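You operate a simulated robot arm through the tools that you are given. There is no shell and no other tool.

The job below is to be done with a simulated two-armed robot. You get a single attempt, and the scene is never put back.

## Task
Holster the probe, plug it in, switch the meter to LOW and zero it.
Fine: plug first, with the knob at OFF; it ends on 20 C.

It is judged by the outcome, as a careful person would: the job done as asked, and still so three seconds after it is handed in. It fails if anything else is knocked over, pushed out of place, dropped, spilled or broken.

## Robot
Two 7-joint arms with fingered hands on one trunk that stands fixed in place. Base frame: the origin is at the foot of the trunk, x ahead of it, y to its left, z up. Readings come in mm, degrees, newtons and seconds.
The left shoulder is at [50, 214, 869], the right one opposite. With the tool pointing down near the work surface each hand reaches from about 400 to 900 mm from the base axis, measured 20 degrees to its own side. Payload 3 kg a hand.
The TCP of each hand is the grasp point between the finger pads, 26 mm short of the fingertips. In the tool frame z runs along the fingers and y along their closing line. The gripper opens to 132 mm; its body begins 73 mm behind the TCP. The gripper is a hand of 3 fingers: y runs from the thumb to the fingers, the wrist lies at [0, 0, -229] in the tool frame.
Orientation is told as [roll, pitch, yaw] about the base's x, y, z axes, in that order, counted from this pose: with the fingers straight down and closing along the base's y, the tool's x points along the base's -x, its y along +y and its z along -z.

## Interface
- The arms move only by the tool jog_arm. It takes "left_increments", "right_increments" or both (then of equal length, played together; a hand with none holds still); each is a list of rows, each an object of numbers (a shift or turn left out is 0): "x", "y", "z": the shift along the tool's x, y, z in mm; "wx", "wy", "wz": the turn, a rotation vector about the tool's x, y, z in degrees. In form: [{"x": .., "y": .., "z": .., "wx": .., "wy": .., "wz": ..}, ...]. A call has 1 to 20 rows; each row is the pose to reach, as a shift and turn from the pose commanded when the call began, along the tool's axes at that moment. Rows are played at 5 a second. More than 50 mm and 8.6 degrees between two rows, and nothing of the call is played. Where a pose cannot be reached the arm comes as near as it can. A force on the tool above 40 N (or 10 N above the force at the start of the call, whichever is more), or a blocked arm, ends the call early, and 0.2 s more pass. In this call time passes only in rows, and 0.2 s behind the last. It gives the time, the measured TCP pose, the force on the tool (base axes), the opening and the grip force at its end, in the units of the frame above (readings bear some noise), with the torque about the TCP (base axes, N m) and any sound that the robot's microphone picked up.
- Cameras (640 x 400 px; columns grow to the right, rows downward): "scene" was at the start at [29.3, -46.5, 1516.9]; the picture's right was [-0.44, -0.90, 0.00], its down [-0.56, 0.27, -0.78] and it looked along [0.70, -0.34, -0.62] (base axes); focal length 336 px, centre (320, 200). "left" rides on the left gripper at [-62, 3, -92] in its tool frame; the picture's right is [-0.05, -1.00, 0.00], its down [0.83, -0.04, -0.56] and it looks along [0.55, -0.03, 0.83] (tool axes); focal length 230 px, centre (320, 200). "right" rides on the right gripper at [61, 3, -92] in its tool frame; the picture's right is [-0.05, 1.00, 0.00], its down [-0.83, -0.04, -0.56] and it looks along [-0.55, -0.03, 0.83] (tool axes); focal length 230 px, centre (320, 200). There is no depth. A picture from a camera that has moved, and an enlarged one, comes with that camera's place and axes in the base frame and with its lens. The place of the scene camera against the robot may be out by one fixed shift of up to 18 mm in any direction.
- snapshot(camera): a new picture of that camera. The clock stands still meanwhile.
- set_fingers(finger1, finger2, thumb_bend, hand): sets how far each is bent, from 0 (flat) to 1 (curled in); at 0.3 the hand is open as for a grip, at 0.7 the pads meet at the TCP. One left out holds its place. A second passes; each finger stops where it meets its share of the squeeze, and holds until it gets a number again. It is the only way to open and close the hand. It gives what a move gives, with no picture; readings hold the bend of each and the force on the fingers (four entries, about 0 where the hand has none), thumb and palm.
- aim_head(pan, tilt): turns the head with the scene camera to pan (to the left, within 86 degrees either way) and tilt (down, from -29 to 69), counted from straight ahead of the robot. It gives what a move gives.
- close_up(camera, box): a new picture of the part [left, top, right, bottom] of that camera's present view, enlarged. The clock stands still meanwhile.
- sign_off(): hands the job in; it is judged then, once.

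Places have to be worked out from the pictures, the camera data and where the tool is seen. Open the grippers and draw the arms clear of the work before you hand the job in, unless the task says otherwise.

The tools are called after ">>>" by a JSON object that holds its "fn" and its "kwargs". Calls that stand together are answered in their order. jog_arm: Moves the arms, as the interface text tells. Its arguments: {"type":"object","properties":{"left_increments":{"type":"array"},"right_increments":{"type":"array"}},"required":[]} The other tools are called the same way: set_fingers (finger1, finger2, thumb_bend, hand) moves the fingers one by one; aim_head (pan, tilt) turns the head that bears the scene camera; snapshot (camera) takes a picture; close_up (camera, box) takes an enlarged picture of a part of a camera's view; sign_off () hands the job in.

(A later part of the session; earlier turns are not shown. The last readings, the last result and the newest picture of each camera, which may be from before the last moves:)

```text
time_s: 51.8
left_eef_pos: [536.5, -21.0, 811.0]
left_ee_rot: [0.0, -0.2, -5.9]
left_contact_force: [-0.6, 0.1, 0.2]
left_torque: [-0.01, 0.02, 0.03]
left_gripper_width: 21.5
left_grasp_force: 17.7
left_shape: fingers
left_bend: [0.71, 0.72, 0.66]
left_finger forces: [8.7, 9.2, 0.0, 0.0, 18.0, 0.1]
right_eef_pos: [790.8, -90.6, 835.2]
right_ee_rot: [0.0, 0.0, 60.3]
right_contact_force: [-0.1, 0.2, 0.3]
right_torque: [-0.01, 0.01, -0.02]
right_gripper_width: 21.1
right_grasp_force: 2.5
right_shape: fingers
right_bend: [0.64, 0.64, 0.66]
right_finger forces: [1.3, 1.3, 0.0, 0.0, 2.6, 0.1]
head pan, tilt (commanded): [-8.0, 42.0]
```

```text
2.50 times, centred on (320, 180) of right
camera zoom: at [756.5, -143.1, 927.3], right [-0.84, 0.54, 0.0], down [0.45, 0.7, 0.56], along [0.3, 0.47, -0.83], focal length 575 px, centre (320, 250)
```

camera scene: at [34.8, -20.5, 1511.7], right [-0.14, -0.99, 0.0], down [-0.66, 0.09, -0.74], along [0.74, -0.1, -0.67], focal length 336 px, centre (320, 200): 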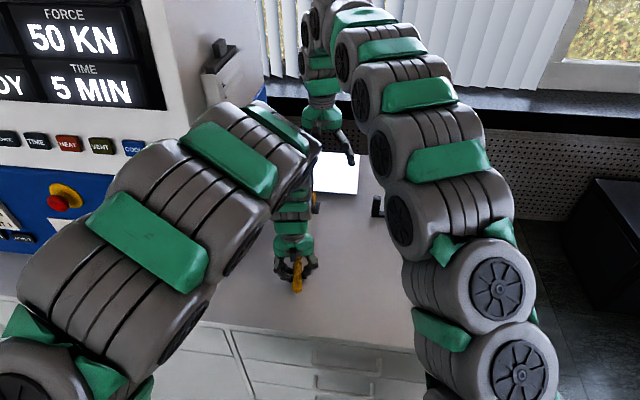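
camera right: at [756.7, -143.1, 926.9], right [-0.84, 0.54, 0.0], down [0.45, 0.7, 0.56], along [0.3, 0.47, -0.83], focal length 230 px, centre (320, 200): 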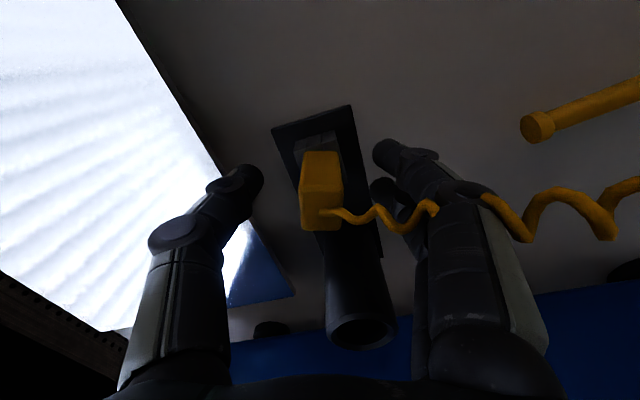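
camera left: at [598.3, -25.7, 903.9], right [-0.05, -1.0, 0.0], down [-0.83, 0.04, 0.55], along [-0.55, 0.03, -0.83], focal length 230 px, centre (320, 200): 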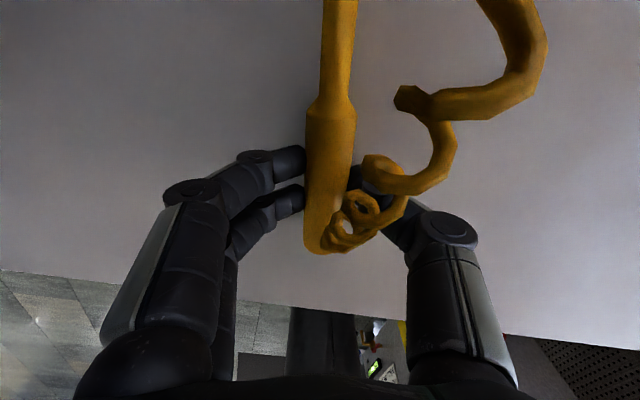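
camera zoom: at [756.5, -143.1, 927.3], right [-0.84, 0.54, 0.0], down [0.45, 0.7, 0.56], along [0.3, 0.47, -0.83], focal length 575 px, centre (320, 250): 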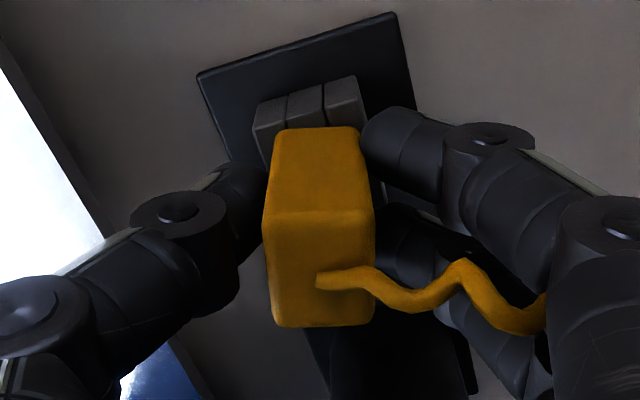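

The plug is back near upright with a balanced 2.5 N. I raise the squeeze in further steps.

>>> {"fn": "set_fingers", "kwargs": {"hand": "right", "finger1": 0.7, "finger2": 0.7, "thumb_bend": 0.715}}

>>> {"fn": "set_fingers", "kwargs": {"hand": "right", "finger1": 0.74, "finger2": 0.74, "thumb_bend": 0.755}}

>>> {"fn": "close_up", "kwargs": {"camera": "right", "box": [220, 100, 420, 260]}}

```text
time_s: 52.8
left_eef_pos: [537.4, -22.2, 811.2]
left_ee_rot: [0.0, -0.2, -5.9]
left_contact_force: [1.0, -0.7, 0.5]
left_torque: [-0.01, 0.06, 0.03]
left_gripper_width: 21.6
left_grasp_force: 17.7
left_shape: fingers
left_bend: [0.71, 0.72, 0.66]
left_finger forces: [8.7, 9.2, 0.0, 0.0, 17.9, 0.1]
right_eef_pos: [791.1, -90.3, 834.7]
right_ee_rot: [0.0, -0.1, 60.3]
right_contact_force: [-0.2, -0.8, 0.3]
right_torque: [-0.03, 0.02, -0.04]
right_gripper_width: 19.4
right_grasp_force: 7.3
right_shape: fingers
right_bend: [0.65, 0.65, 0.67]
right_finger forces: [3.9, 3.9, 0.0, 0.0, 7.8, 0.0]
head pan, tilt (commanded): [-8.0, 42.0]
```

```text
time_s: 53.8
left_eef_pos: [537.7, -21.6, 810.9]
left_ee_rot: [0.1, -0.1, -6.0]
left_contact_force: [0.4, 0.4, 0.8]
left_torque: [0.03, 0.03, -0.02]
left_gripper_width: 21.4
left_grasp_force: 17.9
left_shape: fingers
left_bend: [0.71, 0.72, 0.66]
left_finger forces: [8.7, 9.2, 0.0, 0.1, 18.0, 0.0]
right_eef_pos: [790.8, -91.2, 835.4]
right_ee_rot: [0.0, 0.0, 60.4]
right_contact_force: [0.0, -0.2, -0.3]
right_torque: [0.0, -0.03, -0.03]
right_gripper_width: 18.8
right_grasp_force: 15.8
right_shape: fingers
right_bend: [0.71, 0.71, 0.68]
right_finger forces: [7.8, 7.8, 0.1, 0.1, 15.6, 0.0]
head pan, tilt (commanded): [-8.0, 42.0]
```

```text
2.50 times, centred on (320, 180) of right
camera zoom: at [756.5, -143.1, 927.3], right [-0.84, 0.54, 0.0], down [0.45, 0.7, 0.56], along [0.3, 0.47, -0.83], focal length 575 px, centre (320, 250)
```

zoom: 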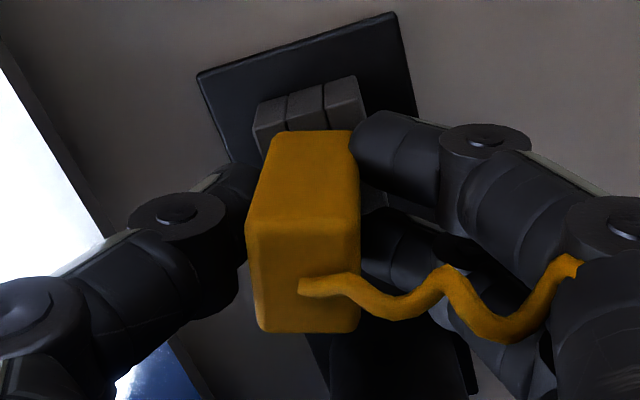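

The stronger squeeze tilts it ~5° while the dock holds its foot. I back off to a lighter, upright hold (≈7 N) for pulling it out, and will tighten in free air.

>>> {"fn": "set_fingers", "kwargs": {"hand": "right", "finger1": 0.655, "finger2": 0.655, "thumb_bend": 0.665}}

>>> {"fn": "set_fingers", "kwargs": {"hand": "right", "finger1": 0.69, "finger2": 0.69, "thumb_bend": 0.72}}

>>> {"fn": "close_up", "kwargs": {"camera": "right", "box": [220, 100, 420, 260]}}

```text
time_s: 54.8
left_eef_pos: [536.9, -22.3, 811.0]
left_ee_rot: [0.1, -0.2, -5.9]
left_contact_force: [0.1, -0.2, 0.0]
left_torque: [-0.01, -0.01, -0.03]
left_gripper_width: 21.1
left_grasp_force: 18.2
left_shape: fingers
left_bend: [0.71, 0.72, 0.66]
left_finger forces: [8.7, 9.2, 0.0, 0.0, 18.0, 0.0]
right_eef_pos: [790.9, -90.6, 834.9]
right_ee_rot: [0.1, 0.0, 60.4]
right_contact_force: [0.2, 0.7, -0.4]
right_torque: [0.05, -0.03, -0.02]
right_gripper_width: 21.4
right_grasp_force: 1.7
right_shape: fingers
right_bend: [0.64, 0.64, 0.65]
right_finger forces: [0.8, 0.8, 0.1, 0.1, 1.8, 0.1]
head pan, tilt (commanded): [-8.0, 42.0]
```

```text
time_s: 55.8
left_eef_pos: [538.6, -22.0, 809.7]
left_ee_rot: [0.0, -0.2, -5.9]
left_contact_force: [-0.2, 0.0, -0.5]
left_torque: [0.02, 0.0, 0.01]
left_gripper_width: 21.2
left_grasp_force: 17.8
left_shape: fingers
left_bend: [0.71, 0.72, 0.66]
left_finger forces: [8.8, 9.3, 0.1, 0.1, 18.0, 0.0]
right_eef_pos: [790.9, -89.7, 835.9]
right_ee_rot: [0.1, 0.0, 60.4]
right_contact_force: [-0.1, 0.0, 0.5]
right_torque: [-0.03, 0.0, -0.02]
right_gripper_width: 19.5
right_grasp_force: 8.2
right_shape: fingers
right_bend: [0.65, 0.65, 0.68]
right_finger forces: [4.1, 4.1, 0.0, 0.0, 8.2, 0.0]
head pan, tilt (commanded): [-8.0, 42.0]
```

```text
2.50 times, centred on (320, 180) of right
camera zoom: at [756.5, -143.1, 927.3], right [-0.84, 0.54, 0.0], down [0.45, 0.7, 0.56], along [0.3, 0.47, -0.83], focal length 575 px, centre (320, 250)
```

zoom: 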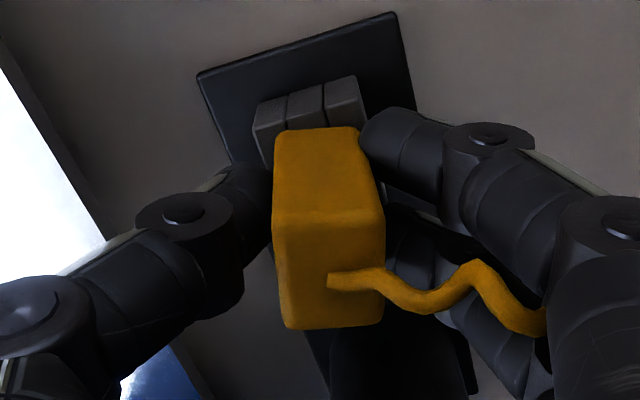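

Now upright with a balanced 8 N hold. I lift the plug straight up out of the dock slowly.

>>> {"fn": "jog_arm", "kwargs": {"right_increments": [{"z": -4}, {"z": -8}, {"z": -14}, {"z": -20}, {"z": -28}, {"z": -38}, {"z": -50}]}}

>>> {"fn": "snapshot", "kwargs": {"camera": "right"}}

>>> {"fn": "close_up", "kwargs": {"camera": "right", "box": [220, 80, 420, 260]}}

```text
time_s: 57.4
left_eef_pos: [537.0, -22.2, 810.7]
left_ee_rot: [0.0, -0.1, -5.9]
left_contact_force: [0.2, 0.7, -0.5]
left_torque: [0.02, 0.02, -0.01]
left_gripper_width: 21.5
left_grasp_force: 18.1
left_shape: fingers
left_bend: [0.71, 0.72, 0.66]
left_finger forces: [8.7, 9.2, 0.1, 0.1, 17.9, 0.1]
right_eef_pos: [789.3, -88.4, 882.7]
right_ee_rot: [-0.1, 0.0, 60.5]
right_contact_force: [0.8, 0.8, -0.3]
right_torque: [-0.03, -0.01, 0.0]
right_gripper_width: 19.3
right_grasp_force: 8.1
right_shape: fingers
right_bend: [0.65, 0.65, 0.68]
right_finger forces: [4.1, 4.0, 0.1, 0.0, 8.2, 0.0]
head pan, tilt (commanded): [-8.0, 42.0]
```

```text
taken
camera right: at [755.1, -141.6, 975.1], right [-0.84, 0.54, 0.0], down [0.45, 0.7, 0.55], along [0.3, 0.47, -0.83], focal length 230 px, centre (320, 200)
```

right: 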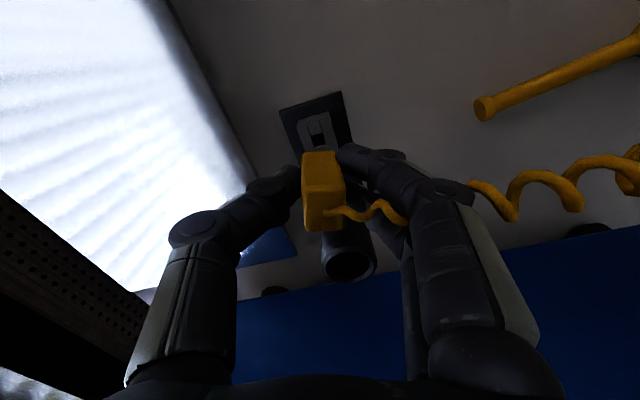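

```text
2.22 times, centred on (320, 170) of right
camera zoom: at [755.1, -141.6, 975.1], right [-0.84, 0.54, 0.0], down [0.45, 0.7, 0.55], along [0.3, 0.47, -0.83], focal length 511 px, centre (320, 267)
```

zoom: 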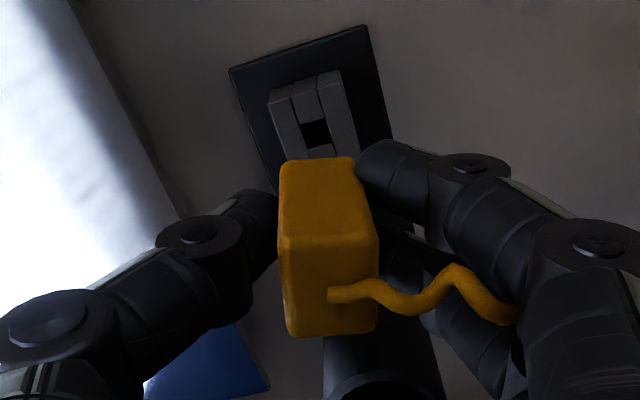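

The plug is out and upright in the hand, and the dock hole is now visible at (789,-91). I raise both the plug and the probe (left hand) together to clear everything.

>>> {"fn": "jog_arm", "kwargs": {"left_increments": [{"z": -10}, {"z": -30}, {"z": -55}, {"z": -80}, {"z": -100}], "right_increments": [{"z": -15}, {"z": -30}, {"z": -50}, {"z": -65}, {"z": -80}]}}

>>> {"fn": "snapshot", "kwargs": {"camera": "left"}}

>>> {"fn": "snapshot", "kwargs": {"camera": "right"}}

>>> {"fn": "snapshot", "kwargs": {"camera": "scene"}}

```text
time_s: 58.5
left_eef_pos: [538.1, -21.2, 910.5]
left_ee_rot: [0.1, -0.1, -5.9]
left_contact_force: [0.2, 0.6, -0.6]
left_torque: [0.01, -0.04, 0.0]
left_gripper_width: 21.4
left_grasp_force: 18.0
left_shape: fingers
left_bend: [0.71, 0.72, 0.66]
left_finger forces: [8.7, 9.2, 0.0, 0.0, 18.1, 0.1]
right_eef_pos: [790.0, -89.7, 961.5]
right_ee_rot: [0.0, 0.0, 60.4]
right_contact_force: [-0.2, 0.0, -0.7]
right_torque: [-0.01, 0.0, -0.04]
right_gripper_width: 19.4
right_grasp_force: 7.9
right_shape: fingers
right_bend: [0.65, 0.65, 0.68]
right_finger forces: [4.1, 4.2, 0.1, 0.0, 8.2, 0.1]
head pan, tilt (commanded): [-8.0, 42.0]
```

```text
taken
camera left: at [598.6, -26.2, 1002.5], right [-0.05, -1.0, 0.0], down [-0.83, 0.04, 0.55], along [-0.55, 0.03, -0.83], focal length 230 px, centre (320, 200)
```

left: 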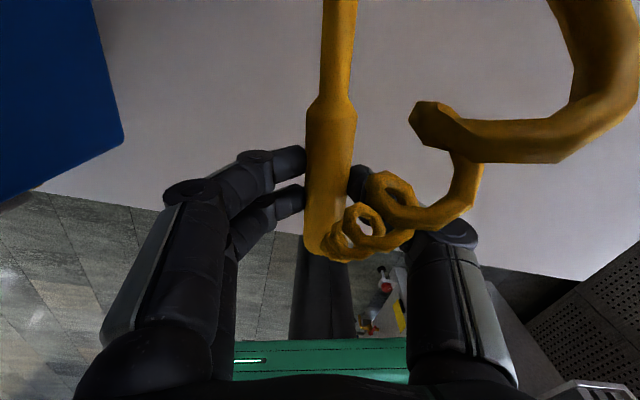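

```text
taken
camera right: at [756.3, -143.4, 1054.2], right [-0.84, 0.54, 0.0], down [0.45, 0.7, 0.55], along [0.3, 0.47, -0.83], focal length 230 px, centre (320, 200)
```

right: 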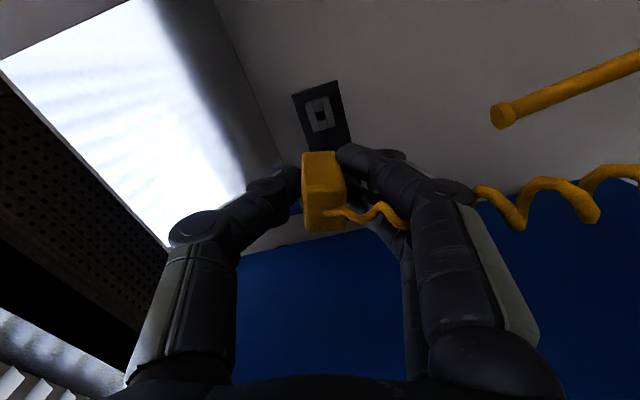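

```text
taken
camera scene: at [34.8, -20.6, 1511.7], right [-0.14, -0.99, 0.0], down [-0.66, 0.09, -0.74], along [0.74, -0.1, -0.67], focal length 336 px, centre (320, 200)
```

scene: 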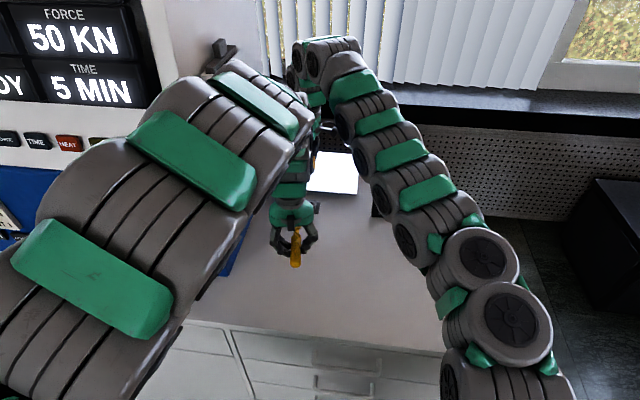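

Both are clear and nothing in the dock moved. I tighten the plug grip a little in free air and check that the plug stays straight.

>>> {"fn": "set_fingers", "kwargs": {"hand": "right", "finger1": 0.72, "finger2": 0.72, "thumb_bend": 0.75}}

>>> {"fn": "close_up", "kwargs": {"camera": "right", "box": [220, 80, 420, 260]}}

```text
time_s: 59.5
left_eef_pos: [537.7, -23.6, 910.4]
left_ee_rot: [0.0, -0.2, -5.8]
left_contact_force: [0.1, -0.4, -1.1]
left_torque: [0.0, -0.01, 0.01]
left_gripper_width: 21.3
left_grasp_force: 18.1
left_shape: fingers
left_bend: [0.71, 0.72, 0.66]
left_finger forces: [8.8, 9.1, 0.0, 0.0, 17.9, 0.0]
right_eef_pos: [790.8, -90.1, 962.7]
right_ee_rot: [-0.1, 0.0, 60.3]
right_contact_force: [-0.8, -0.2, -0.5]
right_torque: [-0.03, 0.01, -0.02]
right_gripper_width: 18.9
right_grasp_force: 13.5
right_shape: fingers
right_bend: [0.67, 0.67, 0.68]
right_finger forces: [6.9, 6.9, 0.0, 0.0, 13.6, 0.1]
head pan, tilt (commanded): [-8.0, 42.0]
```

```text
2.22 times, centred on (320, 170) of right
camera zoom: at [756.5, -142.8, 1054.1], right [-0.84, 0.54, 0.0], down [0.45, 0.7, 0.56], along [0.3, 0.47, -0.83], focal length 511 px, centre (320, 267)
```

zoom: 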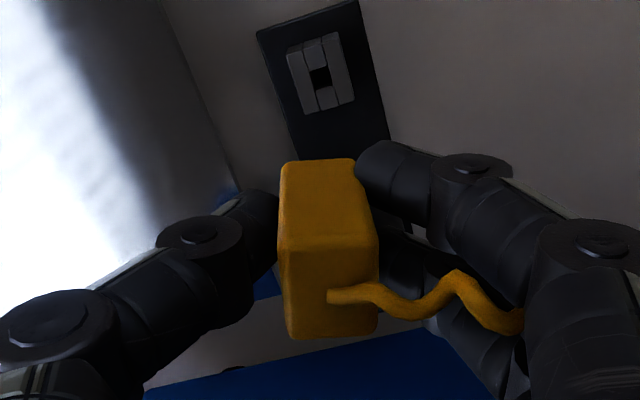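

The plug is unchanged in the hand. Now I carry it above the meter's socket (turning to yaw 77°) while the left hand shifts the probe right to keep the cord slack.

>>> {"fn": "jog_arm", "kwargs": {"right_increments": [{"x": 35.4, "y": -16, "wz": -2.4}, {"x": 70.7, "y": -32, "wz": -4.8}, {"x": 106, "y": -48, "wz": -7.2}, {"x": 141.5, "y": -64, "wz": -9.6}, {"x": 177, "y": -80, "wz": -12}, {"x": 212, "y": -96, "wz": -14.4}, {"x": 247.6, "y": -111.7, "wz": -16.6}], "left_increments": [{"x": -1.6, "y": -15.6}, {"x": -3.2, "y": -31.2}, {"x": -4.8, "y": -46.9}, {"x": -6.5, "y": -62.5}, {"x": -8.1, "y": -78.1}, {"x": -9.7, "y": -93.8}, {"x": -11.3, "y": -109.4}]}}

>>> {"fn": "snapshot", "kwargs": {"camera": "right"}}

>>> {"fn": "close_up", "kwargs": {"camera": "right", "box": [220, 80, 420, 260]}}

>>> {"fn": "snapshot", "kwargs": {"camera": "scene"}}

```text
time_s: 61.1
left_eef_pos: [537.7, -132.3, 910.9]
left_ee_rot: [-0.1, -0.2, -6.0]
left_contact_force: [0.3, -0.2, -1.2]
left_torque: [-0.01, 0.01, -0.02]
left_gripper_width: 21.6
left_grasp_force: 18.1
left_shape: fingers
left_bend: [0.71, 0.72, 0.66]
left_finger forces: [8.7, 9.1, 0.0, 0.0, 17.8, 0.0]
right_eef_pos: [764.2, -359.9, 964.2]
right_ee_rot: [0.0, 0.1, 77.0]
right_contact_force: [-0.5, 0.2, 0.3]
right_torque: [-0.02, -0.01, 0.0]
right_gripper_width: 18.9
right_grasp_force: 13.2
right_shape: fingers
right_bend: [0.67, 0.67, 0.68]
right_finger forces: [6.8, 6.7, 0.0, 0.1, 13.3, 0.0]
head pan, tilt (commanded): [-8.0, 42.0]
```

```text
taken
camera right: at [746.7, -419.9, 1057.1], right [-0.96, 0.27, 0.0], down [0.23, 0.8, 0.56], along [0.15, 0.53, -0.83], focal length 230 px, centre (320, 200)
```

right: 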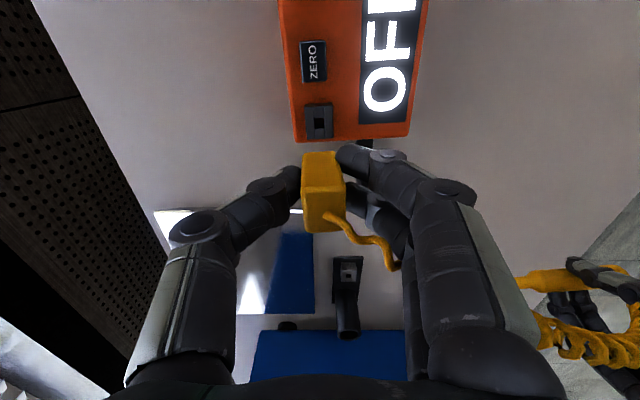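

```text
2.22 times, centred on (320, 170) of right
camera zoom: at [746.7, -419.9, 1057.1], right [-0.96, 0.27, 0.0], down [0.23, 0.8, 0.56], along [0.15, 0.53, -0.83], focal length 511 px, centre (320, 267)
```

zoom: 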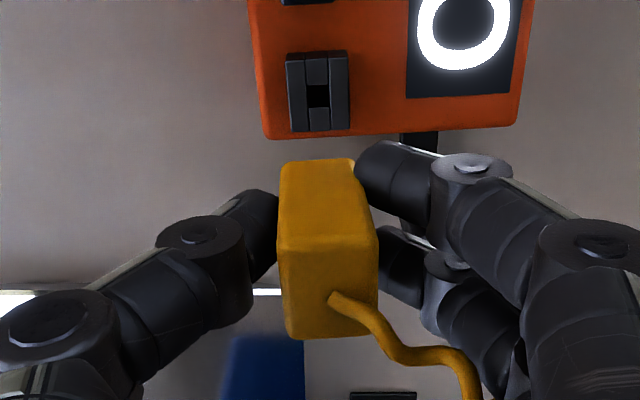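

```text
taken
camera scene: at [34.8, -20.5, 1511.7], right [-0.14, -0.99, 0.0], down [-0.66, 0.09, -0.74], along [0.74, -0.1, -0.67], focal length 336 px, centre (320, 200)
```

scene: 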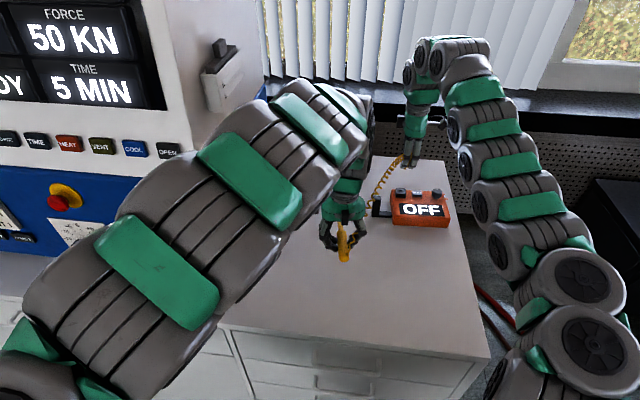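

The socket is right below and aligned with the plug in yaw; I estimate only ~0.5 mm of offset. I lower to z≈925 and re-measure the hole against where the dock hole appeared.

>>> {"fn": "jog_arm", "kwargs": {"right_increments": [{"x": 0.2, "y": -0.4, "z": 10}, {"x": 0.3, "y": -0.4, "z": 25}, {"x": 0.3, "y": -0.4, "z": 38}, {"x": 0.3, "y": -0.4, "z": 38}]}}

>>> {"fn": "close_up", "kwargs": {"camera": "right", "box": [220, 80, 420, 260]}}

>>> {"fn": "close_up", "kwargs": {"camera": "right", "box": [280, 110, 360, 160]}}

>>> {"fn": "close_up", "kwargs": {"camera": "scene", "box": [365, 130, 465, 230]}}

```text
time_s: 62.1
left_eef_pos: [536.4, -132.2, 910.9]
left_ee_rot: [-0.1, -0.1, -6.0]
left_contact_force: [0.1, 0.6, -1.2]
left_torque: [0.0, 0.06, -0.04]
left_gripper_width: 21.4
left_grasp_force: 17.8
left_shape: fingers
left_bend: [0.71, 0.72, 0.66]
left_finger forces: [8.8, 9.0, 0.0, 0.1, 17.8, 0.0]
right_eef_pos: [763.5, -361.7, 925.7]
right_ee_rot: [0.0, 0.0, 77.0]
right_contact_force: [-0.1, -0.6, -1.1]
right_torque: [0.0, -0.01, 0.0]
right_gripper_width: 18.9
right_grasp_force: 13.2
right_shape: fingers
right_bend: [0.67, 0.67, 0.68]
right_finger forces: [6.7, 6.7, 0.0, 0.0, 13.3, 0.0]
head pan, tilt (commanded): [-8.0, 42.0]
```

```text
2.22 times, centred on (320, 170) of right
camera zoom: at [745.6, -420.9, 1017.8], right [-0.96, 0.28, 0.0], down [0.23, 0.8, 0.55], along [0.15, 0.53, -0.83], focal length 511 px, centre (320, 267)
```

zoom: 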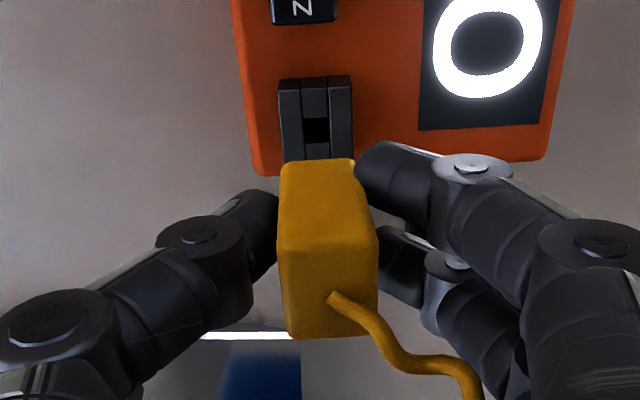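

```text
8.00 times, centred on (320, 135) of right
camera zoom: at [745.6, -420.9, 1017.8], right [-0.96, 0.28, 0.0], down [0.23, 0.8, 0.55], along [0.15, 0.53, -0.83], focal length 1841 px, centre (320, 720)
```

zoom: 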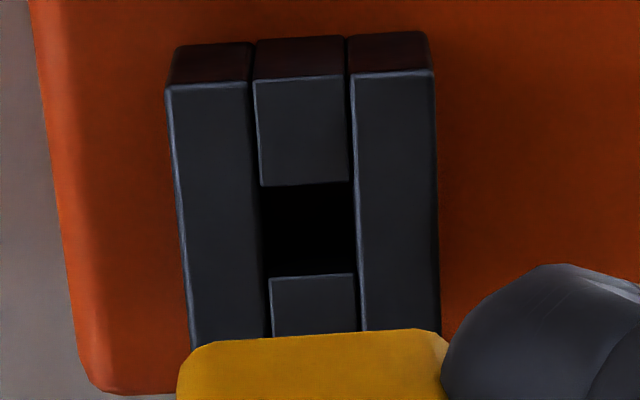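

```text
4.00 times, centred on (415, 180) of scene
camera zoom: at [34.8, -20.5, 1511.7], right [-0.14, -0.99, 0.0], down [-0.66, 0.09, -0.74], along [0.74, -0.1, -0.67], focal length 1344 px, centre (-60, 280)
```

zoom: 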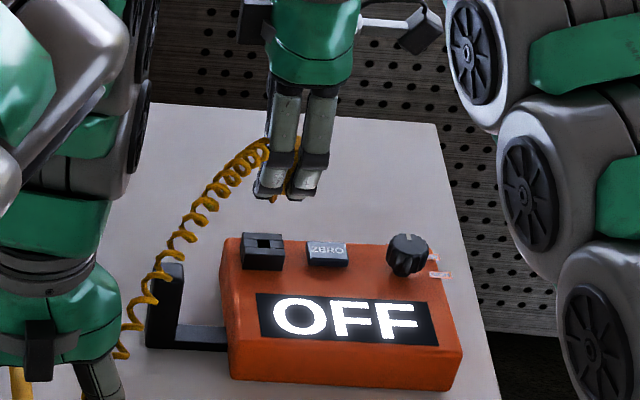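

The hole appears ~1.5 mm off in tool x and ~1 mm in tool y against the blade line. I apply that correction, lower to a hover at z≈893 and look from the scene camera.

>>> {"fn": "jog_arm", "kwargs": {"right_increments": [{"x": -1.3, "y": -1, "z": 10}, {"x": -1.3, "y": -1, "z": 22}, {"x": -1.3, "y": -1, "z": 32}, {"x": -1.3, "y": -1, "z": 32}]}}

>>> {"fn": "close_up", "kwargs": {"camera": "scene", "box": [385, 160, 435, 210]}}

>>> {"fn": "close_up", "kwargs": {"camera": "right", "box": [280, 110, 360, 160]}}

```text
time_s: 63.1
left_eef_pos: [537.0, -132.7, 910.5]
left_ee_rot: [0.1, -0.2, -6.0]
left_contact_force: [0.3, -0.9, -1.8]
left_torque: [-0.02, 0.02, 0.04]
left_gripper_width: 21.5
left_grasp_force: 17.7
left_shape: fingers
left_bend: [0.71, 0.72, 0.66]
left_finger forces: [8.6, 9.1, 0.0, 0.1, 17.8, 0.0]
right_eef_pos: [765.5, -358.8, 892.8]
right_ee_rot: [0.1, 0.0, 76.9]
right_contact_force: [-0.7, -0.4, -1.3]
right_torque: [-0.01, -0.02, 0.02]
right_gripper_width: 18.8
right_grasp_force: 12.9
right_shape: fingers
right_bend: [0.67, 0.67, 0.68]
right_finger forces: [6.7, 6.7, 0.0, 0.0, 13.3, 0.0]
head pan, tilt (commanded): [-8.0, 42.0]
```

```text
8.00 times, centred on (410, 185) of scene
camera zoom: at [34.8, -20.5, 1511.7], right [-0.14, -0.99, 0.0], down [-0.66, 0.09, -0.74], along [0.74, -0.1, -0.67], focal length 2688 px, centre (-400, 320)
```

zoom: 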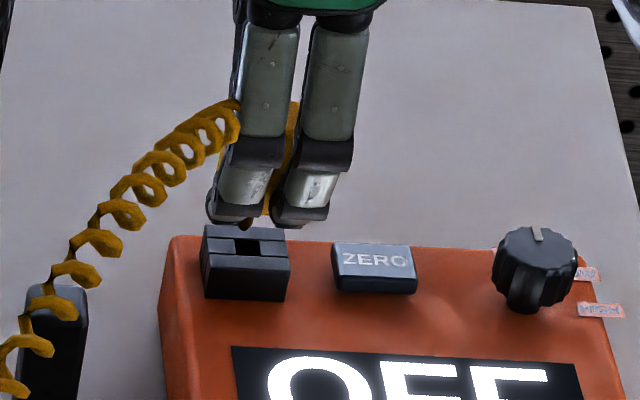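

```text
8.00 times, centred on (320, 135) of right
camera zoom: at [748.1, -419.3, 985.2], right [-0.96, 0.28, 0.0], down [0.23, 0.8, 0.56], along [0.15, 0.53, -0.83], focal length 1841 px, centre (320, 720)
```

zoom: 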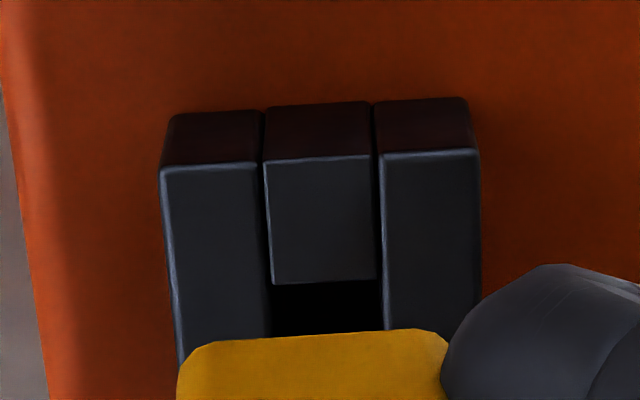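

From this hover the hole sits about (+0.5,+0.8) mm from the blade line. I zoom in from the scene camera to see the blade tip against the hole.

>>> {"fn": "close_up", "kwargs": {"camera": "scene", "box": [395, 174, 427, 194]}}

>>> {"fn": "close_up", "kwargs": {"camera": "left", "box": [400, 0, 640, 150]}}

```text
16.00 times, centred on (411, 184) of scene
camera zoom: at [34.8, -20.5, 1511.7], right [-0.14, -0.99, 0.0], down [-0.66, 0.09, -0.74], along [0.74, -0.1, -0.67], focal length 5376 px, centre (-1136, 456)
```

zoom: 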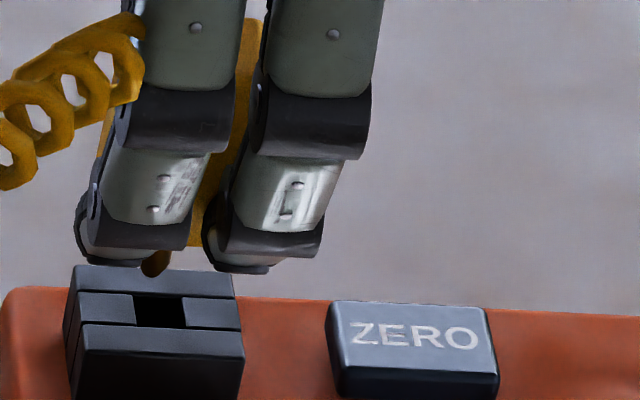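

```text
2.67 times, centred on (520, 75) of left
camera zoom: at [597.6, -135.5, 1004.0], right [-0.05, -1.0, 0.0], down [-0.83, 0.04, 0.55], along [-0.55, 0.03, -0.83], focal length 614 px, centre (-213, 533)
```

zoom: 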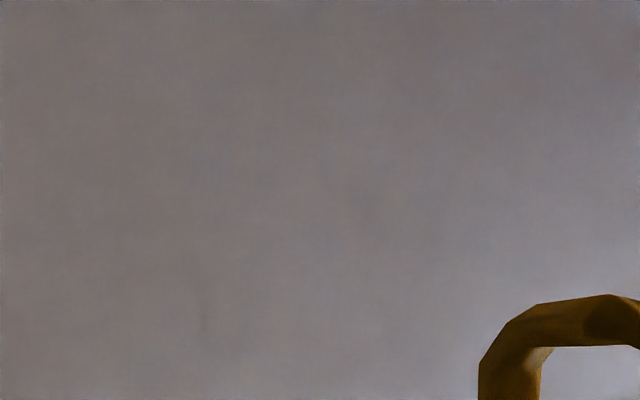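

I can see the pin tip (≈6 mm) just left of the hole's centre line by ~2 mm in the scene view. I shift (+1.8,+0.8) in tool x,y and check again.

>>> {"fn": "jog_arm", "kwargs": {"right_increments": [{"x": 0.9, "y": 0.4}, {"x": 1.8, "y": 0.8}, {"x": 1.8, "y": 0.8}]}}

>>> {"fn": "close_up", "kwargs": {"camera": "scene", "box": [395, 174, 427, 194]}}

>>> {"fn": "close_up", "kwargs": {"camera": "right", "box": [280, 110, 360, 160]}}

```text
time_s: 64.0
left_eef_pos: [537.5, -130.9, 910.8]
left_ee_rot: [0.0, -0.2, -6.0]
left_contact_force: [0.7, 0.3, -1.1]
left_torque: [0.05, 0.01, -0.01]
left_gripper_width: 21.4
left_grasp_force: 18.1
left_shape: fingers
left_bend: [0.71, 0.72, 0.66]
left_finger forces: [8.7, 9.2, 0.1, 0.1, 17.8, 0.1]
right_eef_pos: [765.3, -359.9, 894.5]
right_ee_rot: [0.1, 0.1, 77.0]
right_contact_force: [0.0, -0.6, -0.2]
right_torque: [0.01, -0.01, 0.01]
right_gripper_width: 18.7
right_grasp_force: 13.6
right_shape: fingers
right_bend: [0.67, 0.67, 0.68]
right_finger forces: [6.7, 6.6, 0.1, 0.0, 13.4, 0.0]
head pan, tilt (commanded): [-8.0, 42.0]
```

```text
16.00 times, centred on (411, 184) of scene
camera zoom: at [34.8, -20.5, 1511.7], right [-0.14, -0.99, 0.0], down [-0.66, 0.09, -0.74], along [0.74, -0.1, -0.67], focal length 5376 px, centre (-1136, 456)
```

zoom: 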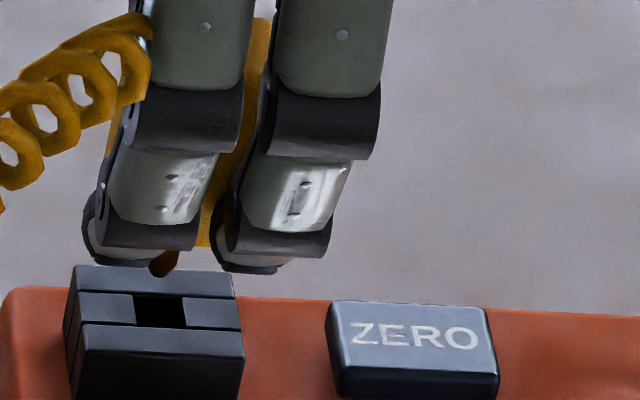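

```text
8.00 times, centred on (320, 135) of right
camera zoom: at [746.5, -420.1, 986.3], right [-0.96, 0.28, 0.0], down [0.23, 0.8, 0.56], along [0.15, 0.53, -0.83], focal length 1841 px, centre (320, 720)
```

zoom: 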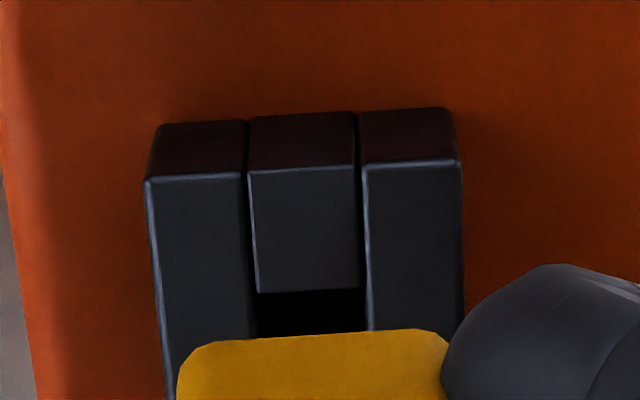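

Pin and hole now line up within about half a millimetre in both views. I lower slowly by 12 mm and check the force.

>>> {"fn": "jog_arm", "kwargs": {"right_increments": [{"z": 3}, {"z": 6}, {"z": 8}, {"z": 10}, {"z": 12}]}}

>>> {"fn": "close_up", "kwargs": {"camera": "scene", "box": [395, 174, 427, 194]}}

```text
time_s: 65.2
left_eef_pos: [537.6, -132.4, 910.8]
left_ee_rot: [0.0, -0.1, -5.8]
left_contact_force: [0.0, 0.2, -0.7]
left_torque: [-0.02, 0.01, -0.01]
left_gripper_width: 21.5
left_grasp_force: 18.5
left_shape: fingers
left_bend: [0.71, 0.72, 0.66]
left_finger forces: [8.7, 9.1, 0.0, 0.1, 17.7, 0.0]
right_eef_pos: [765.6, -359.6, 881.5]
right_ee_rot: [-0.1, 0.0, 77.0]
right_contact_force: [-0.3, 0.7, -0.3]
right_torque: [0.03, 0.01, -0.01]
right_gripper_width: 18.6
right_grasp_force: 13.3
right_shape: fingers
right_bend: [0.67, 0.67, 0.68]
right_finger forces: [6.8, 6.7, 0.0, 0.0, 13.3, 0.0]
head pan, tilt (commanded): [-8.0, 42.0]
```

```text
16.00 times, centred on (411, 184) of scene
camera zoom: at [34.8, -20.5, 1511.7], right [-0.14, -0.99, 0.0], down [-0.66, 0.09, -0.74], along [0.74, -0.1, -0.67], focal length 5376 px, centre (-1136, 456)
```

zoom: 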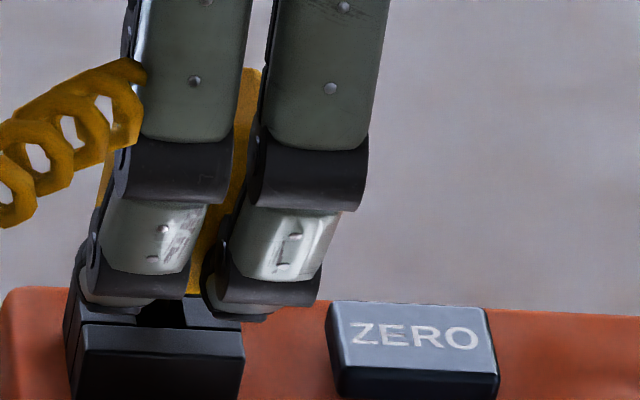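

No resistance: the pin is entering. I continue down another 10 mm in small steps.

>>> {"fn": "jog_arm", "kwargs": {"right_increments": [{"z": 2}, {"z": 4}, {"z": 6}, {"z": 8}, {"z": 10}]}}

>>> {"fn": "close_up", "kwargs": {"camera": "scene", "box": [385, 170, 449, 210]}}

>>> {"fn": "close_up", "kwargs": {"camera": "right", "box": [260, 60, 380, 250]}}

```text
time_s: 66.3
left_eef_pos: [535.9, -131.5, 910.0]
left_ee_rot: [0.0, -0.1, -6.0]
left_contact_force: [0.0, -0.1, -1.4]
left_torque: [0.01, 0.05, -0.02]
left_gripper_width: 21.7
left_grasp_force: 17.9
left_shape: fingers
left_bend: [0.71, 0.72, 0.66]
left_finger forces: [8.7, 9.1, 0.0, 0.1, 17.9, 0.1]
right_eef_pos: [765.0, -361.2, 872.6]
right_ee_rot: [0.0, -0.1, 77.0]
right_contact_force: [-0.5, 0.2, -2.5]
right_torque: [0.04, 0.03, 0.03]
right_gripper_width: 18.4
right_grasp_force: 12.9
right_shape: fingers
right_bend: [0.67, 0.67, 0.68]
right_finger forces: [6.6, 6.8, 0.1, 0.0, 13.2, 0.0]
head pan, tilt (commanded): [-8.0, 42.0]
```

```text
10.00 times, centred on (417, 190) of scene
camera zoom: at [34.8, -20.6, 1511.7], right [-0.14, -0.99, 0.0], down [-0.66, 0.09, -0.74], along [0.74, -0.1, -0.67], focal length 3360 px, centre (-650, 300)
```

zoom: 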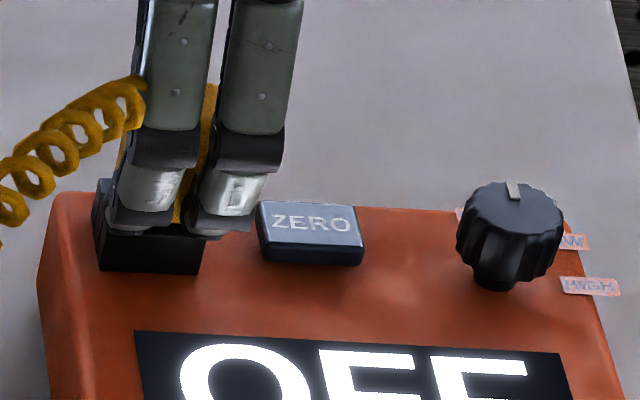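

```text
2.11 times, centred on (320, 155) of right
camera zoom: at [746.8, -420.5, 965.3], right [-0.96, 0.28, 0.0], down [0.23, 0.8, 0.56], along [0.15, 0.53, -0.83], focal length 484 px, centre (320, 295)
```

zoom: 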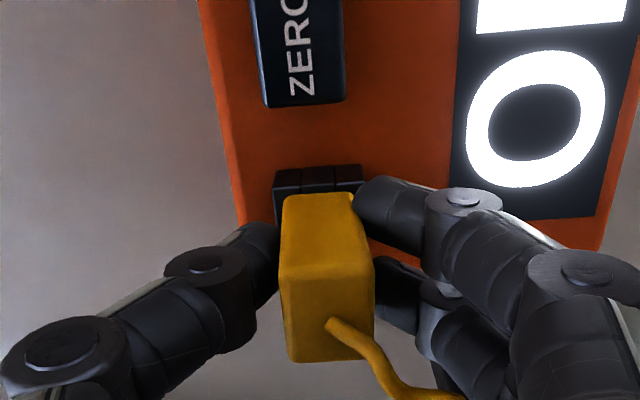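

A slight vertical force begins (2.5 N). I press a bit further to seat it, watching the force.

>>> {"fn": "jog_arm", "kwargs": {"right_increments": [{"z": 1}, {"z": 2}, {"z": 3}, {"z": 4}]}}

>>> {"fn": "close_up", "kwargs": {"camera": "right", "box": [260, 60, 380, 250]}}

```text
time_s: 67.3
left_eef_pos: [537.4, -131.8, 912.1]
left_ee_rot: [0.0, -0.2, -6.1]
left_contact_force: [0.1, 0.1, -1.0]
left_torque: [0.02, 0.05, 0.01]
left_gripper_width: 21.1
left_grasp_force: 17.7
left_shape: fingers
left_bend: [0.71, 0.72, 0.66]
left_finger forces: [8.6, 9.1, 0.1, 0.0, 17.7, 0.0]
right_eef_pos: [764.9, -360.6, 867.8]
right_ee_rot: [-0.1, 0.0, 77.0]
right_contact_force: [-1.1, 1.1, 7.6]
right_torque: [0.05, 0.06, 0.0]
right_gripper_width: 18.6
right_grasp_force: 15.2
right_shape: fingers
right_bend: [0.69, 0.69, 0.68]
right_finger forces: [7.8, 7.8, 0.1, 0.0, 15.0, 0.0]
head pan, tilt (commanded): [-8.0, 42.0]
```

```text
2.11 times, centred on (320, 155) of right
camera zoom: at [746.7, -420.7, 960.9], right [-0.96, 0.28, 0.0], down [0.23, 0.8, 0.55], along [0.15, 0.53, -0.83], focal length 484 px, centre (320, 295)
```

zoom: 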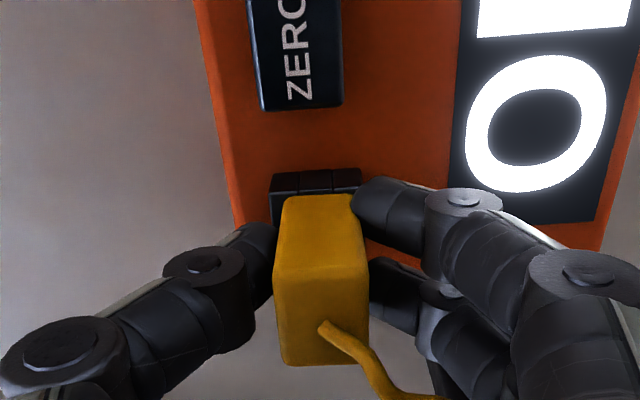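

Force rose to 7.6 N upward, so the plug body is bearing on the socket. I press 3 mm more to confirm it is fully seated.

>>> {"fn": "jog_arm", "kwargs": {"right_increments": [{"z": 1}, {"z": 2}, {"z": 3}]}}

>>> {"fn": "close_up", "kwargs": {"camera": "right", "box": [260, 60, 380, 250]}}

>>> {"fn": "close_up", "kwargs": {"camera": "scene", "box": [385, 170, 449, 210]}}

```text
time_s: 68.2
left_eef_pos: [535.3, -132.8, 911.6]
left_ee_rot: [0.1, -0.2, -5.9]
left_contact_force: [0.1, -0.3, -0.4]
left_torque: [0.01, 0.03, 0.01]
left_gripper_width: 21.3
left_grasp_force: 17.8
left_shape: fingers
left_bend: [0.71, 0.72, 0.66]
left_finger forces: [8.7, 9.1, 0.1, 0.0, 17.8, 0.0]
right_eef_pos: [765.6, -361.6, 864.9]
right_ee_rot: [-0.1, 0.0, 77.0]
right_contact_force: [0.2, 1.7, 27.0]
right_torque: [0.04, 0.02, 0.03]
right_gripper_width: 18.3
right_grasp_force: 18.6
right_shape: fingers
right_bend: [0.7, 0.7, 0.69]
right_finger forces: [9.4, 9.3, 0.0, 0.0, 18.9, 0.1]
head pan, tilt (commanded): [-8.0, 42.0]
```

```text
2.11 times, centred on (320, 155) of right
camera zoom: at [746.9, -420.8, 958.4], right [-0.96, 0.28, 0.0], down [0.23, 0.8, 0.56], along [0.15, 0.53, -0.83], focal length 484 px, centre (320, 295)
```

zoom: 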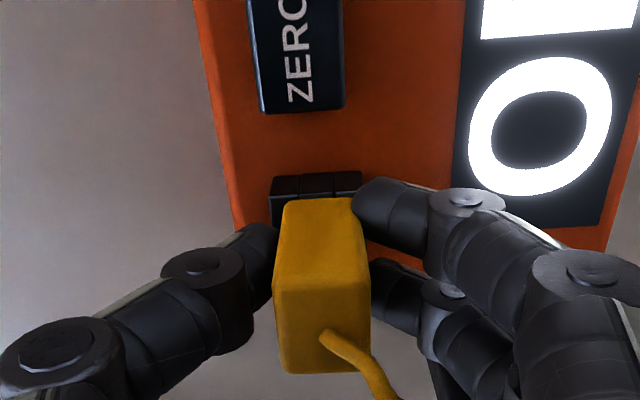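

```text
10.00 times, centred on (417, 190) of scene
camera zoom: at [34.4, -20.3, 1511.7], right [-0.14, -0.99, 0.0], down [-0.66, 0.09, -0.74], along [0.74, -0.1, -0.67], focal length 3360 px, centre (-650, 300)
```

zoom: 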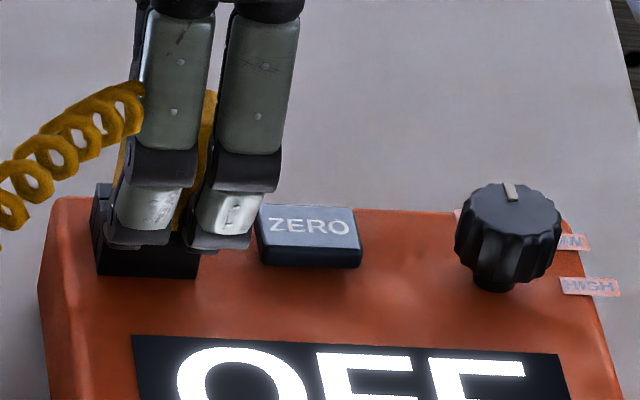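

27 N confirms it is bottomed. I open the right fingers evenly to release the plug.

>>> {"fn": "set_fingers", "kwargs": {"hand": "right", "finger1": 0.6, "finger2": 0.6, "thumb_bend": 0.6}}

>>> {"fn": "set_fingers", "kwargs": {"hand": "right", "finger1": 0.5, "finger2": 0.5, "thumb_bend": 0.5}}

>>> {"fn": "close_up", "kwargs": {"camera": "right", "box": [240, 60, 400, 250]}}

```text
time_s: 69.2
left_eef_pos: [537.0, -131.0, 911.1]
left_ee_rot: [-0.1, -0.3, -6.0]
left_contact_force: [-0.5, 0.2, -0.3]
left_torque: [-0.01, 0.07, 0.0]
left_gripper_width: 21.5
left_grasp_force: 18.0
left_shape: fingers
left_bend: [0.71, 0.72, 0.66]
left_finger forces: [8.7, 9.1, 0.0, 0.1, 17.9, 0.1]
right_eef_pos: [765.3, -361.5, 866.3]
right_ee_rot: [-0.1, 0.1, 76.9]
right_contact_force: [0.1, -0.6, -0.1]
right_torque: [0.0, 0.02, 0.02]
right_gripper_width: 34.2
right_grasp_force: 0.3
right_shape: fingers
right_bend: [0.6, 0.6, 0.6]
right_finger forces: [0.1, 0.0, 0.0, 0.0, 0.0, 0.0]
head pan, tilt (commanded): [-8.0, 42.0]
```

```text
time_s: 70.2
left_eef_pos: [537.6, -131.5, 911.5]
left_ee_rot: [0.0, -0.1, -5.9]
left_contact_force: [-0.8, 0.1, -1.0]
left_torque: [0.03, 0.03, -0.02]
left_gripper_width: 21.5
left_grasp_force: 17.7
left_shape: fingers
left_bend: [0.71, 0.72, 0.66]
left_finger forces: [8.6, 9.1, 0.0, 0.1, 17.8, 0.0]
right_eef_pos: [765.0, -361.1, 865.4]
right_ee_rot: [0.0, 0.0, 76.9]
right_contact_force: [0.0, 1.0, -0.2]
right_torque: [0.0, 0.03, 0.01]
right_gripper_width: 67.1
right_grasp_force: 0.0
right_shape: fingers
right_bend: [0.5, 0.5, 0.5]
right_finger forces: [0.0, 0.0, 0.0, 0.0, 0.0, 0.1]
head pan, tilt (commanded): [-8.0, 42.0]
```

```text
2.11 times, centred on (320, 155) of right
camera zoom: at [746.9, -421.1, 957.5], right [-0.96, 0.28, 0.0], down [0.23, 0.8, 0.56], along [0.15, 0.53, -0.83], focal length 484 px, centre (320, 295)
```

zoom: 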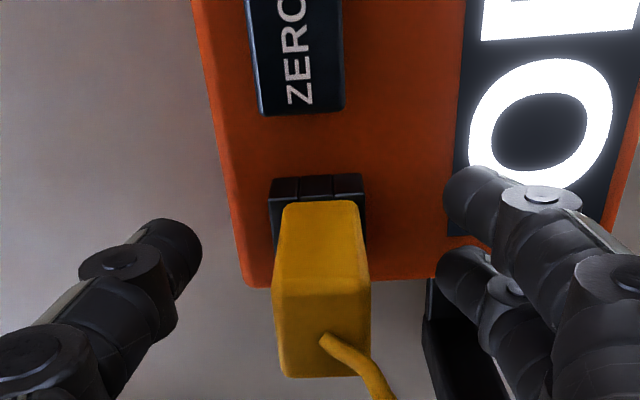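

The plug stands upright, top at z≈881 — fully seated. I raise the right hand clear, backing up and to the right.

>>> {"fn": "jog_arm", "kwargs": {"right_increments": [{"z": -10}, {"z": -30}, {"z": -60}, {"z": -90}, {"z": -120}, {"x": 40, "z": -140}, {"x": 80, "z": -150}]}}

>>> {"fn": "close_up", "kwargs": {"camera": "scene", "box": [340, 140, 480, 240]}}

>>> {"fn": "snapshot", "kwargs": {"camera": "right"}}

>>> {"fn": "snapshot", "kwargs": {"camera": "scene"}}

```text
time_s: 71.8
left_eef_pos: [537.0, -131.6, 911.8]
left_ee_rot: [0.0, -0.2, -5.9]
left_contact_force: [-0.6, -0.3, -1.4]
left_torque: [0.0, 0.02, -0.01]
left_gripper_width: 21.4
left_grasp_force: 18.6
left_shape: fingers
left_bend: [0.71, 0.72, 0.66]
left_finger forces: [8.6, 9.1, 0.0, 0.1, 17.7, 0.0]
right_eef_pos: [736.1, -425.3, 1010.2]
right_ee_rot: [-0.2, 0.0, 76.9]
right_contact_force: [-0.3, 0.3, 0.0]
right_torque: [-0.03, 0.0, -0.01]
right_gripper_width: 67.3
right_grasp_force: 0.0
right_shape: fingers
right_bend: [0.5, 0.5, 0.5]
right_finger forces: [0.1, 0.1, 0.0, 0.0, 0.0, 0.0]
right hand out of reach, approached as far as the arm can: row 7
head pan, tilt (commanded): [-8.0, 42.0]
```

```text
4.00 times, centred on (410, 190) of scene
camera zoom: at [34.9, -20.3, 1511.7], right [-0.14, -0.99, 0.0], down [-0.66, 0.09, -0.74], along [0.74, -0.1, -0.67], focal length 1344 px, centre (-40, 240)
```

zoom: 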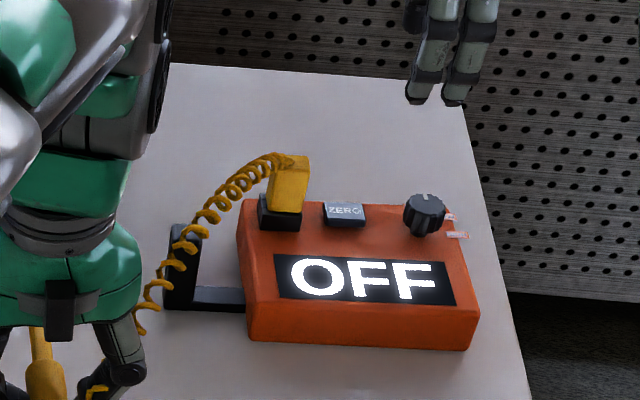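

```text
taken
camera right: at [718.3, -485.7, 1101.9], right [-0.96, 0.28, -0.01], down [0.23, 0.8, 0.56], along [0.16, 0.53, -0.83], focal length 230 px, centre (320, 200)
```

right: 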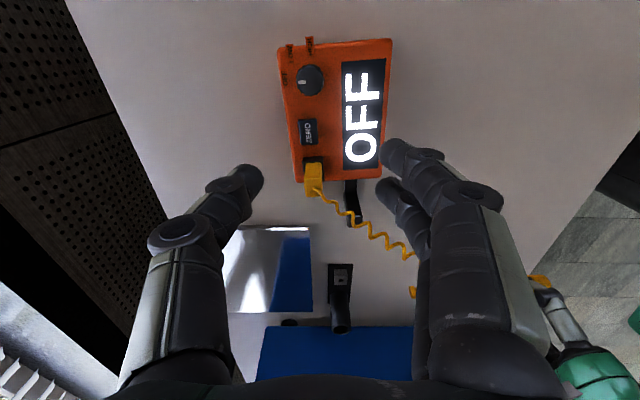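

```text
taken
camera scene: at [34.9, -20.3, 1511.7], right [-0.14, -0.99, 0.0], down [-0.66, 0.09, -0.74], along [0.74, -0.1, -0.67], focal length 336 px, centre (320, 200)
```

scene: 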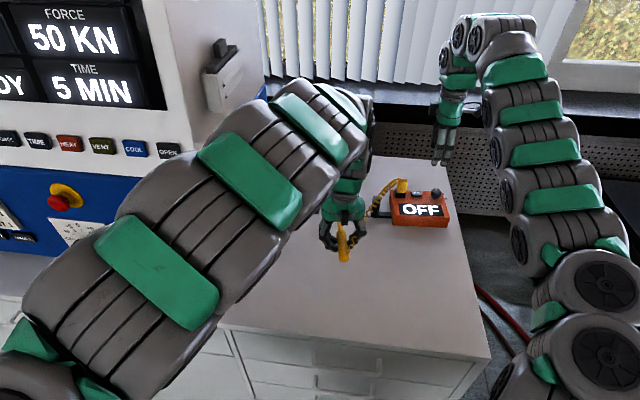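

The plug stands in the socket with the knob still at OFF. Now the probe: I raise the left hand and turn it clockwise about vertical to yaw ≈ -160° so that the tip points back toward the robot.

>>> {"fn": "jog_arm", "kwargs": {"left_increments": [{"x": -6, "y": 8, "z": -20, "wz": 8}, {"x": -12, "y": 16, "z": -40, "wz": 16}, {"x": -18, "y": 25, "z": -60, "wz": 24}, {"x": -25, "y": 34, "z": -80, "wz": 32}, {"x": -32, "y": 43, "z": -100, "wz": 40}, {"x": -39, "y": 52, "z": -115, "wz": 48}, {"x": -46, "y": 62, "z": -128, "wz": 56}, {"x": -52, "y": 70, "z": -128, "wz": 64}, {"x": -55.5, "y": 76, "z": -128, "wz": 72}, {"x": -55.5, "y": 76, "z": -128, "wz": 80}]}}

>>> {"fn": "jog_arm", "kwargs": {"left_increments": [{"wz": 8.2}, {"wz": 16.4}, {"wz": 24.6}, {"wz": 32.8}, {"wz": 41}, {"wz": 49.2}, {"wz": 57.4}, {"wz": 65.6}, {"wz": 74.2}]}}

>>> {"fn": "snapshot", "kwargs": {"camera": "scene"}}

>>> {"fn": "snapshot", "kwargs": {"camera": "left"}}

```text
time_s: 74.0
left_eef_pos: [598.4, -63.1, 1037.6]
left_ee_rot: [0.2, -0.2, -86.1]
left_contact_force: [-0.1, -0.7, -0.2]
left_torque: [0.01, 0.0, 0.01]
left_gripper_width: 21.3
left_grasp_force: 17.6
left_shape: fingers
left_bend: [0.71, 0.72, 0.66]
left_finger forces: [8.6, 9.2, 0.0, 0.1, 17.9, 0.0]
right_eef_pos: [735.7, -427.3, 1009.4]
right_ee_rot: [-0.3, -0.1, 76.8]
right_contact_force: [-0.6, 0.4, -0.2]
right_torque: [-0.01, 0.0, -0.01]
right_gripper_width: 67.3
right_grasp_force: 0.1
right_shape: fingers
right_bend: [0.5, 0.5, 0.5]
right_finger forces: [0.0, 0.0, 0.0, 0.1, 0.0, 0.1]
head pan, tilt (commanded): [-8.0, 42.0]
```

```text
time_s: 76.0
left_eef_pos: [600.2, -63.0, 1038.7]
left_ee_rot: [0.1, 0.1, -160.4]
left_contact_force: [-0.2, -0.3, -1.4]
left_torque: [0.0, -0.02, 0.04]
left_gripper_width: 21.4
left_grasp_force: 18.2
left_shape: fingers
left_bend: [0.71, 0.72, 0.66]
left_finger forces: [8.7, 9.1, 0.0, 0.0, 17.8, 0.0]
right_eef_pos: [735.8, -427.3, 1008.9]
right_ee_rot: [-0.3, 0.0, 76.8]
right_contact_force: [0.3, 0.9, -0.1]
right_torque: [0.01, -0.01, -0.01]
right_gripper_width: 67.5
right_grasp_force: 0.0
right_shape: fingers
right_bend: [0.5, 0.5, 0.5]
right_finger forces: [0.0, 0.1, 0.0, 0.1, 0.1, 0.0]
head pan, tilt (commanded): [-8.0, 42.0]
```

```text
taken
camera scene: at [34.8, -20.5, 1511.7], right [-0.14, -0.99, 0.0], down [-0.66, 0.09, -0.74], along [0.74, -0.1, -0.67], focal length 336 px, centre (320, 200)
```

scene: 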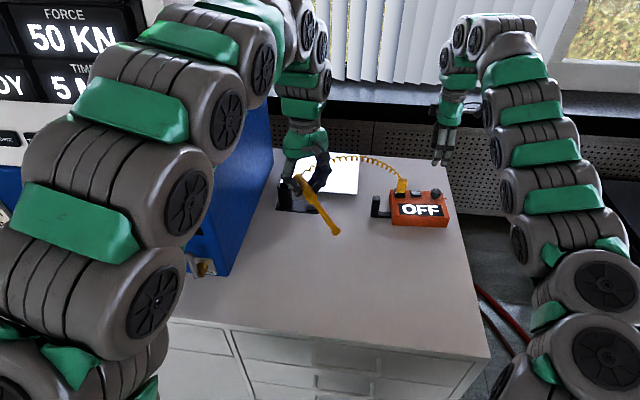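

```text
taken
camera left: at [541.7, -86.5, 1131.0], right [-0.39, 0.92, 0.0], down [0.77, 0.32, 0.56], along [0.52, 0.21, -0.83], focal length 230 px, centre (320, 200)
```

left: 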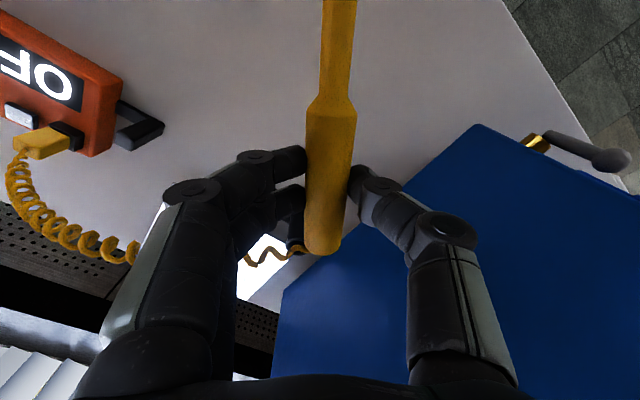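

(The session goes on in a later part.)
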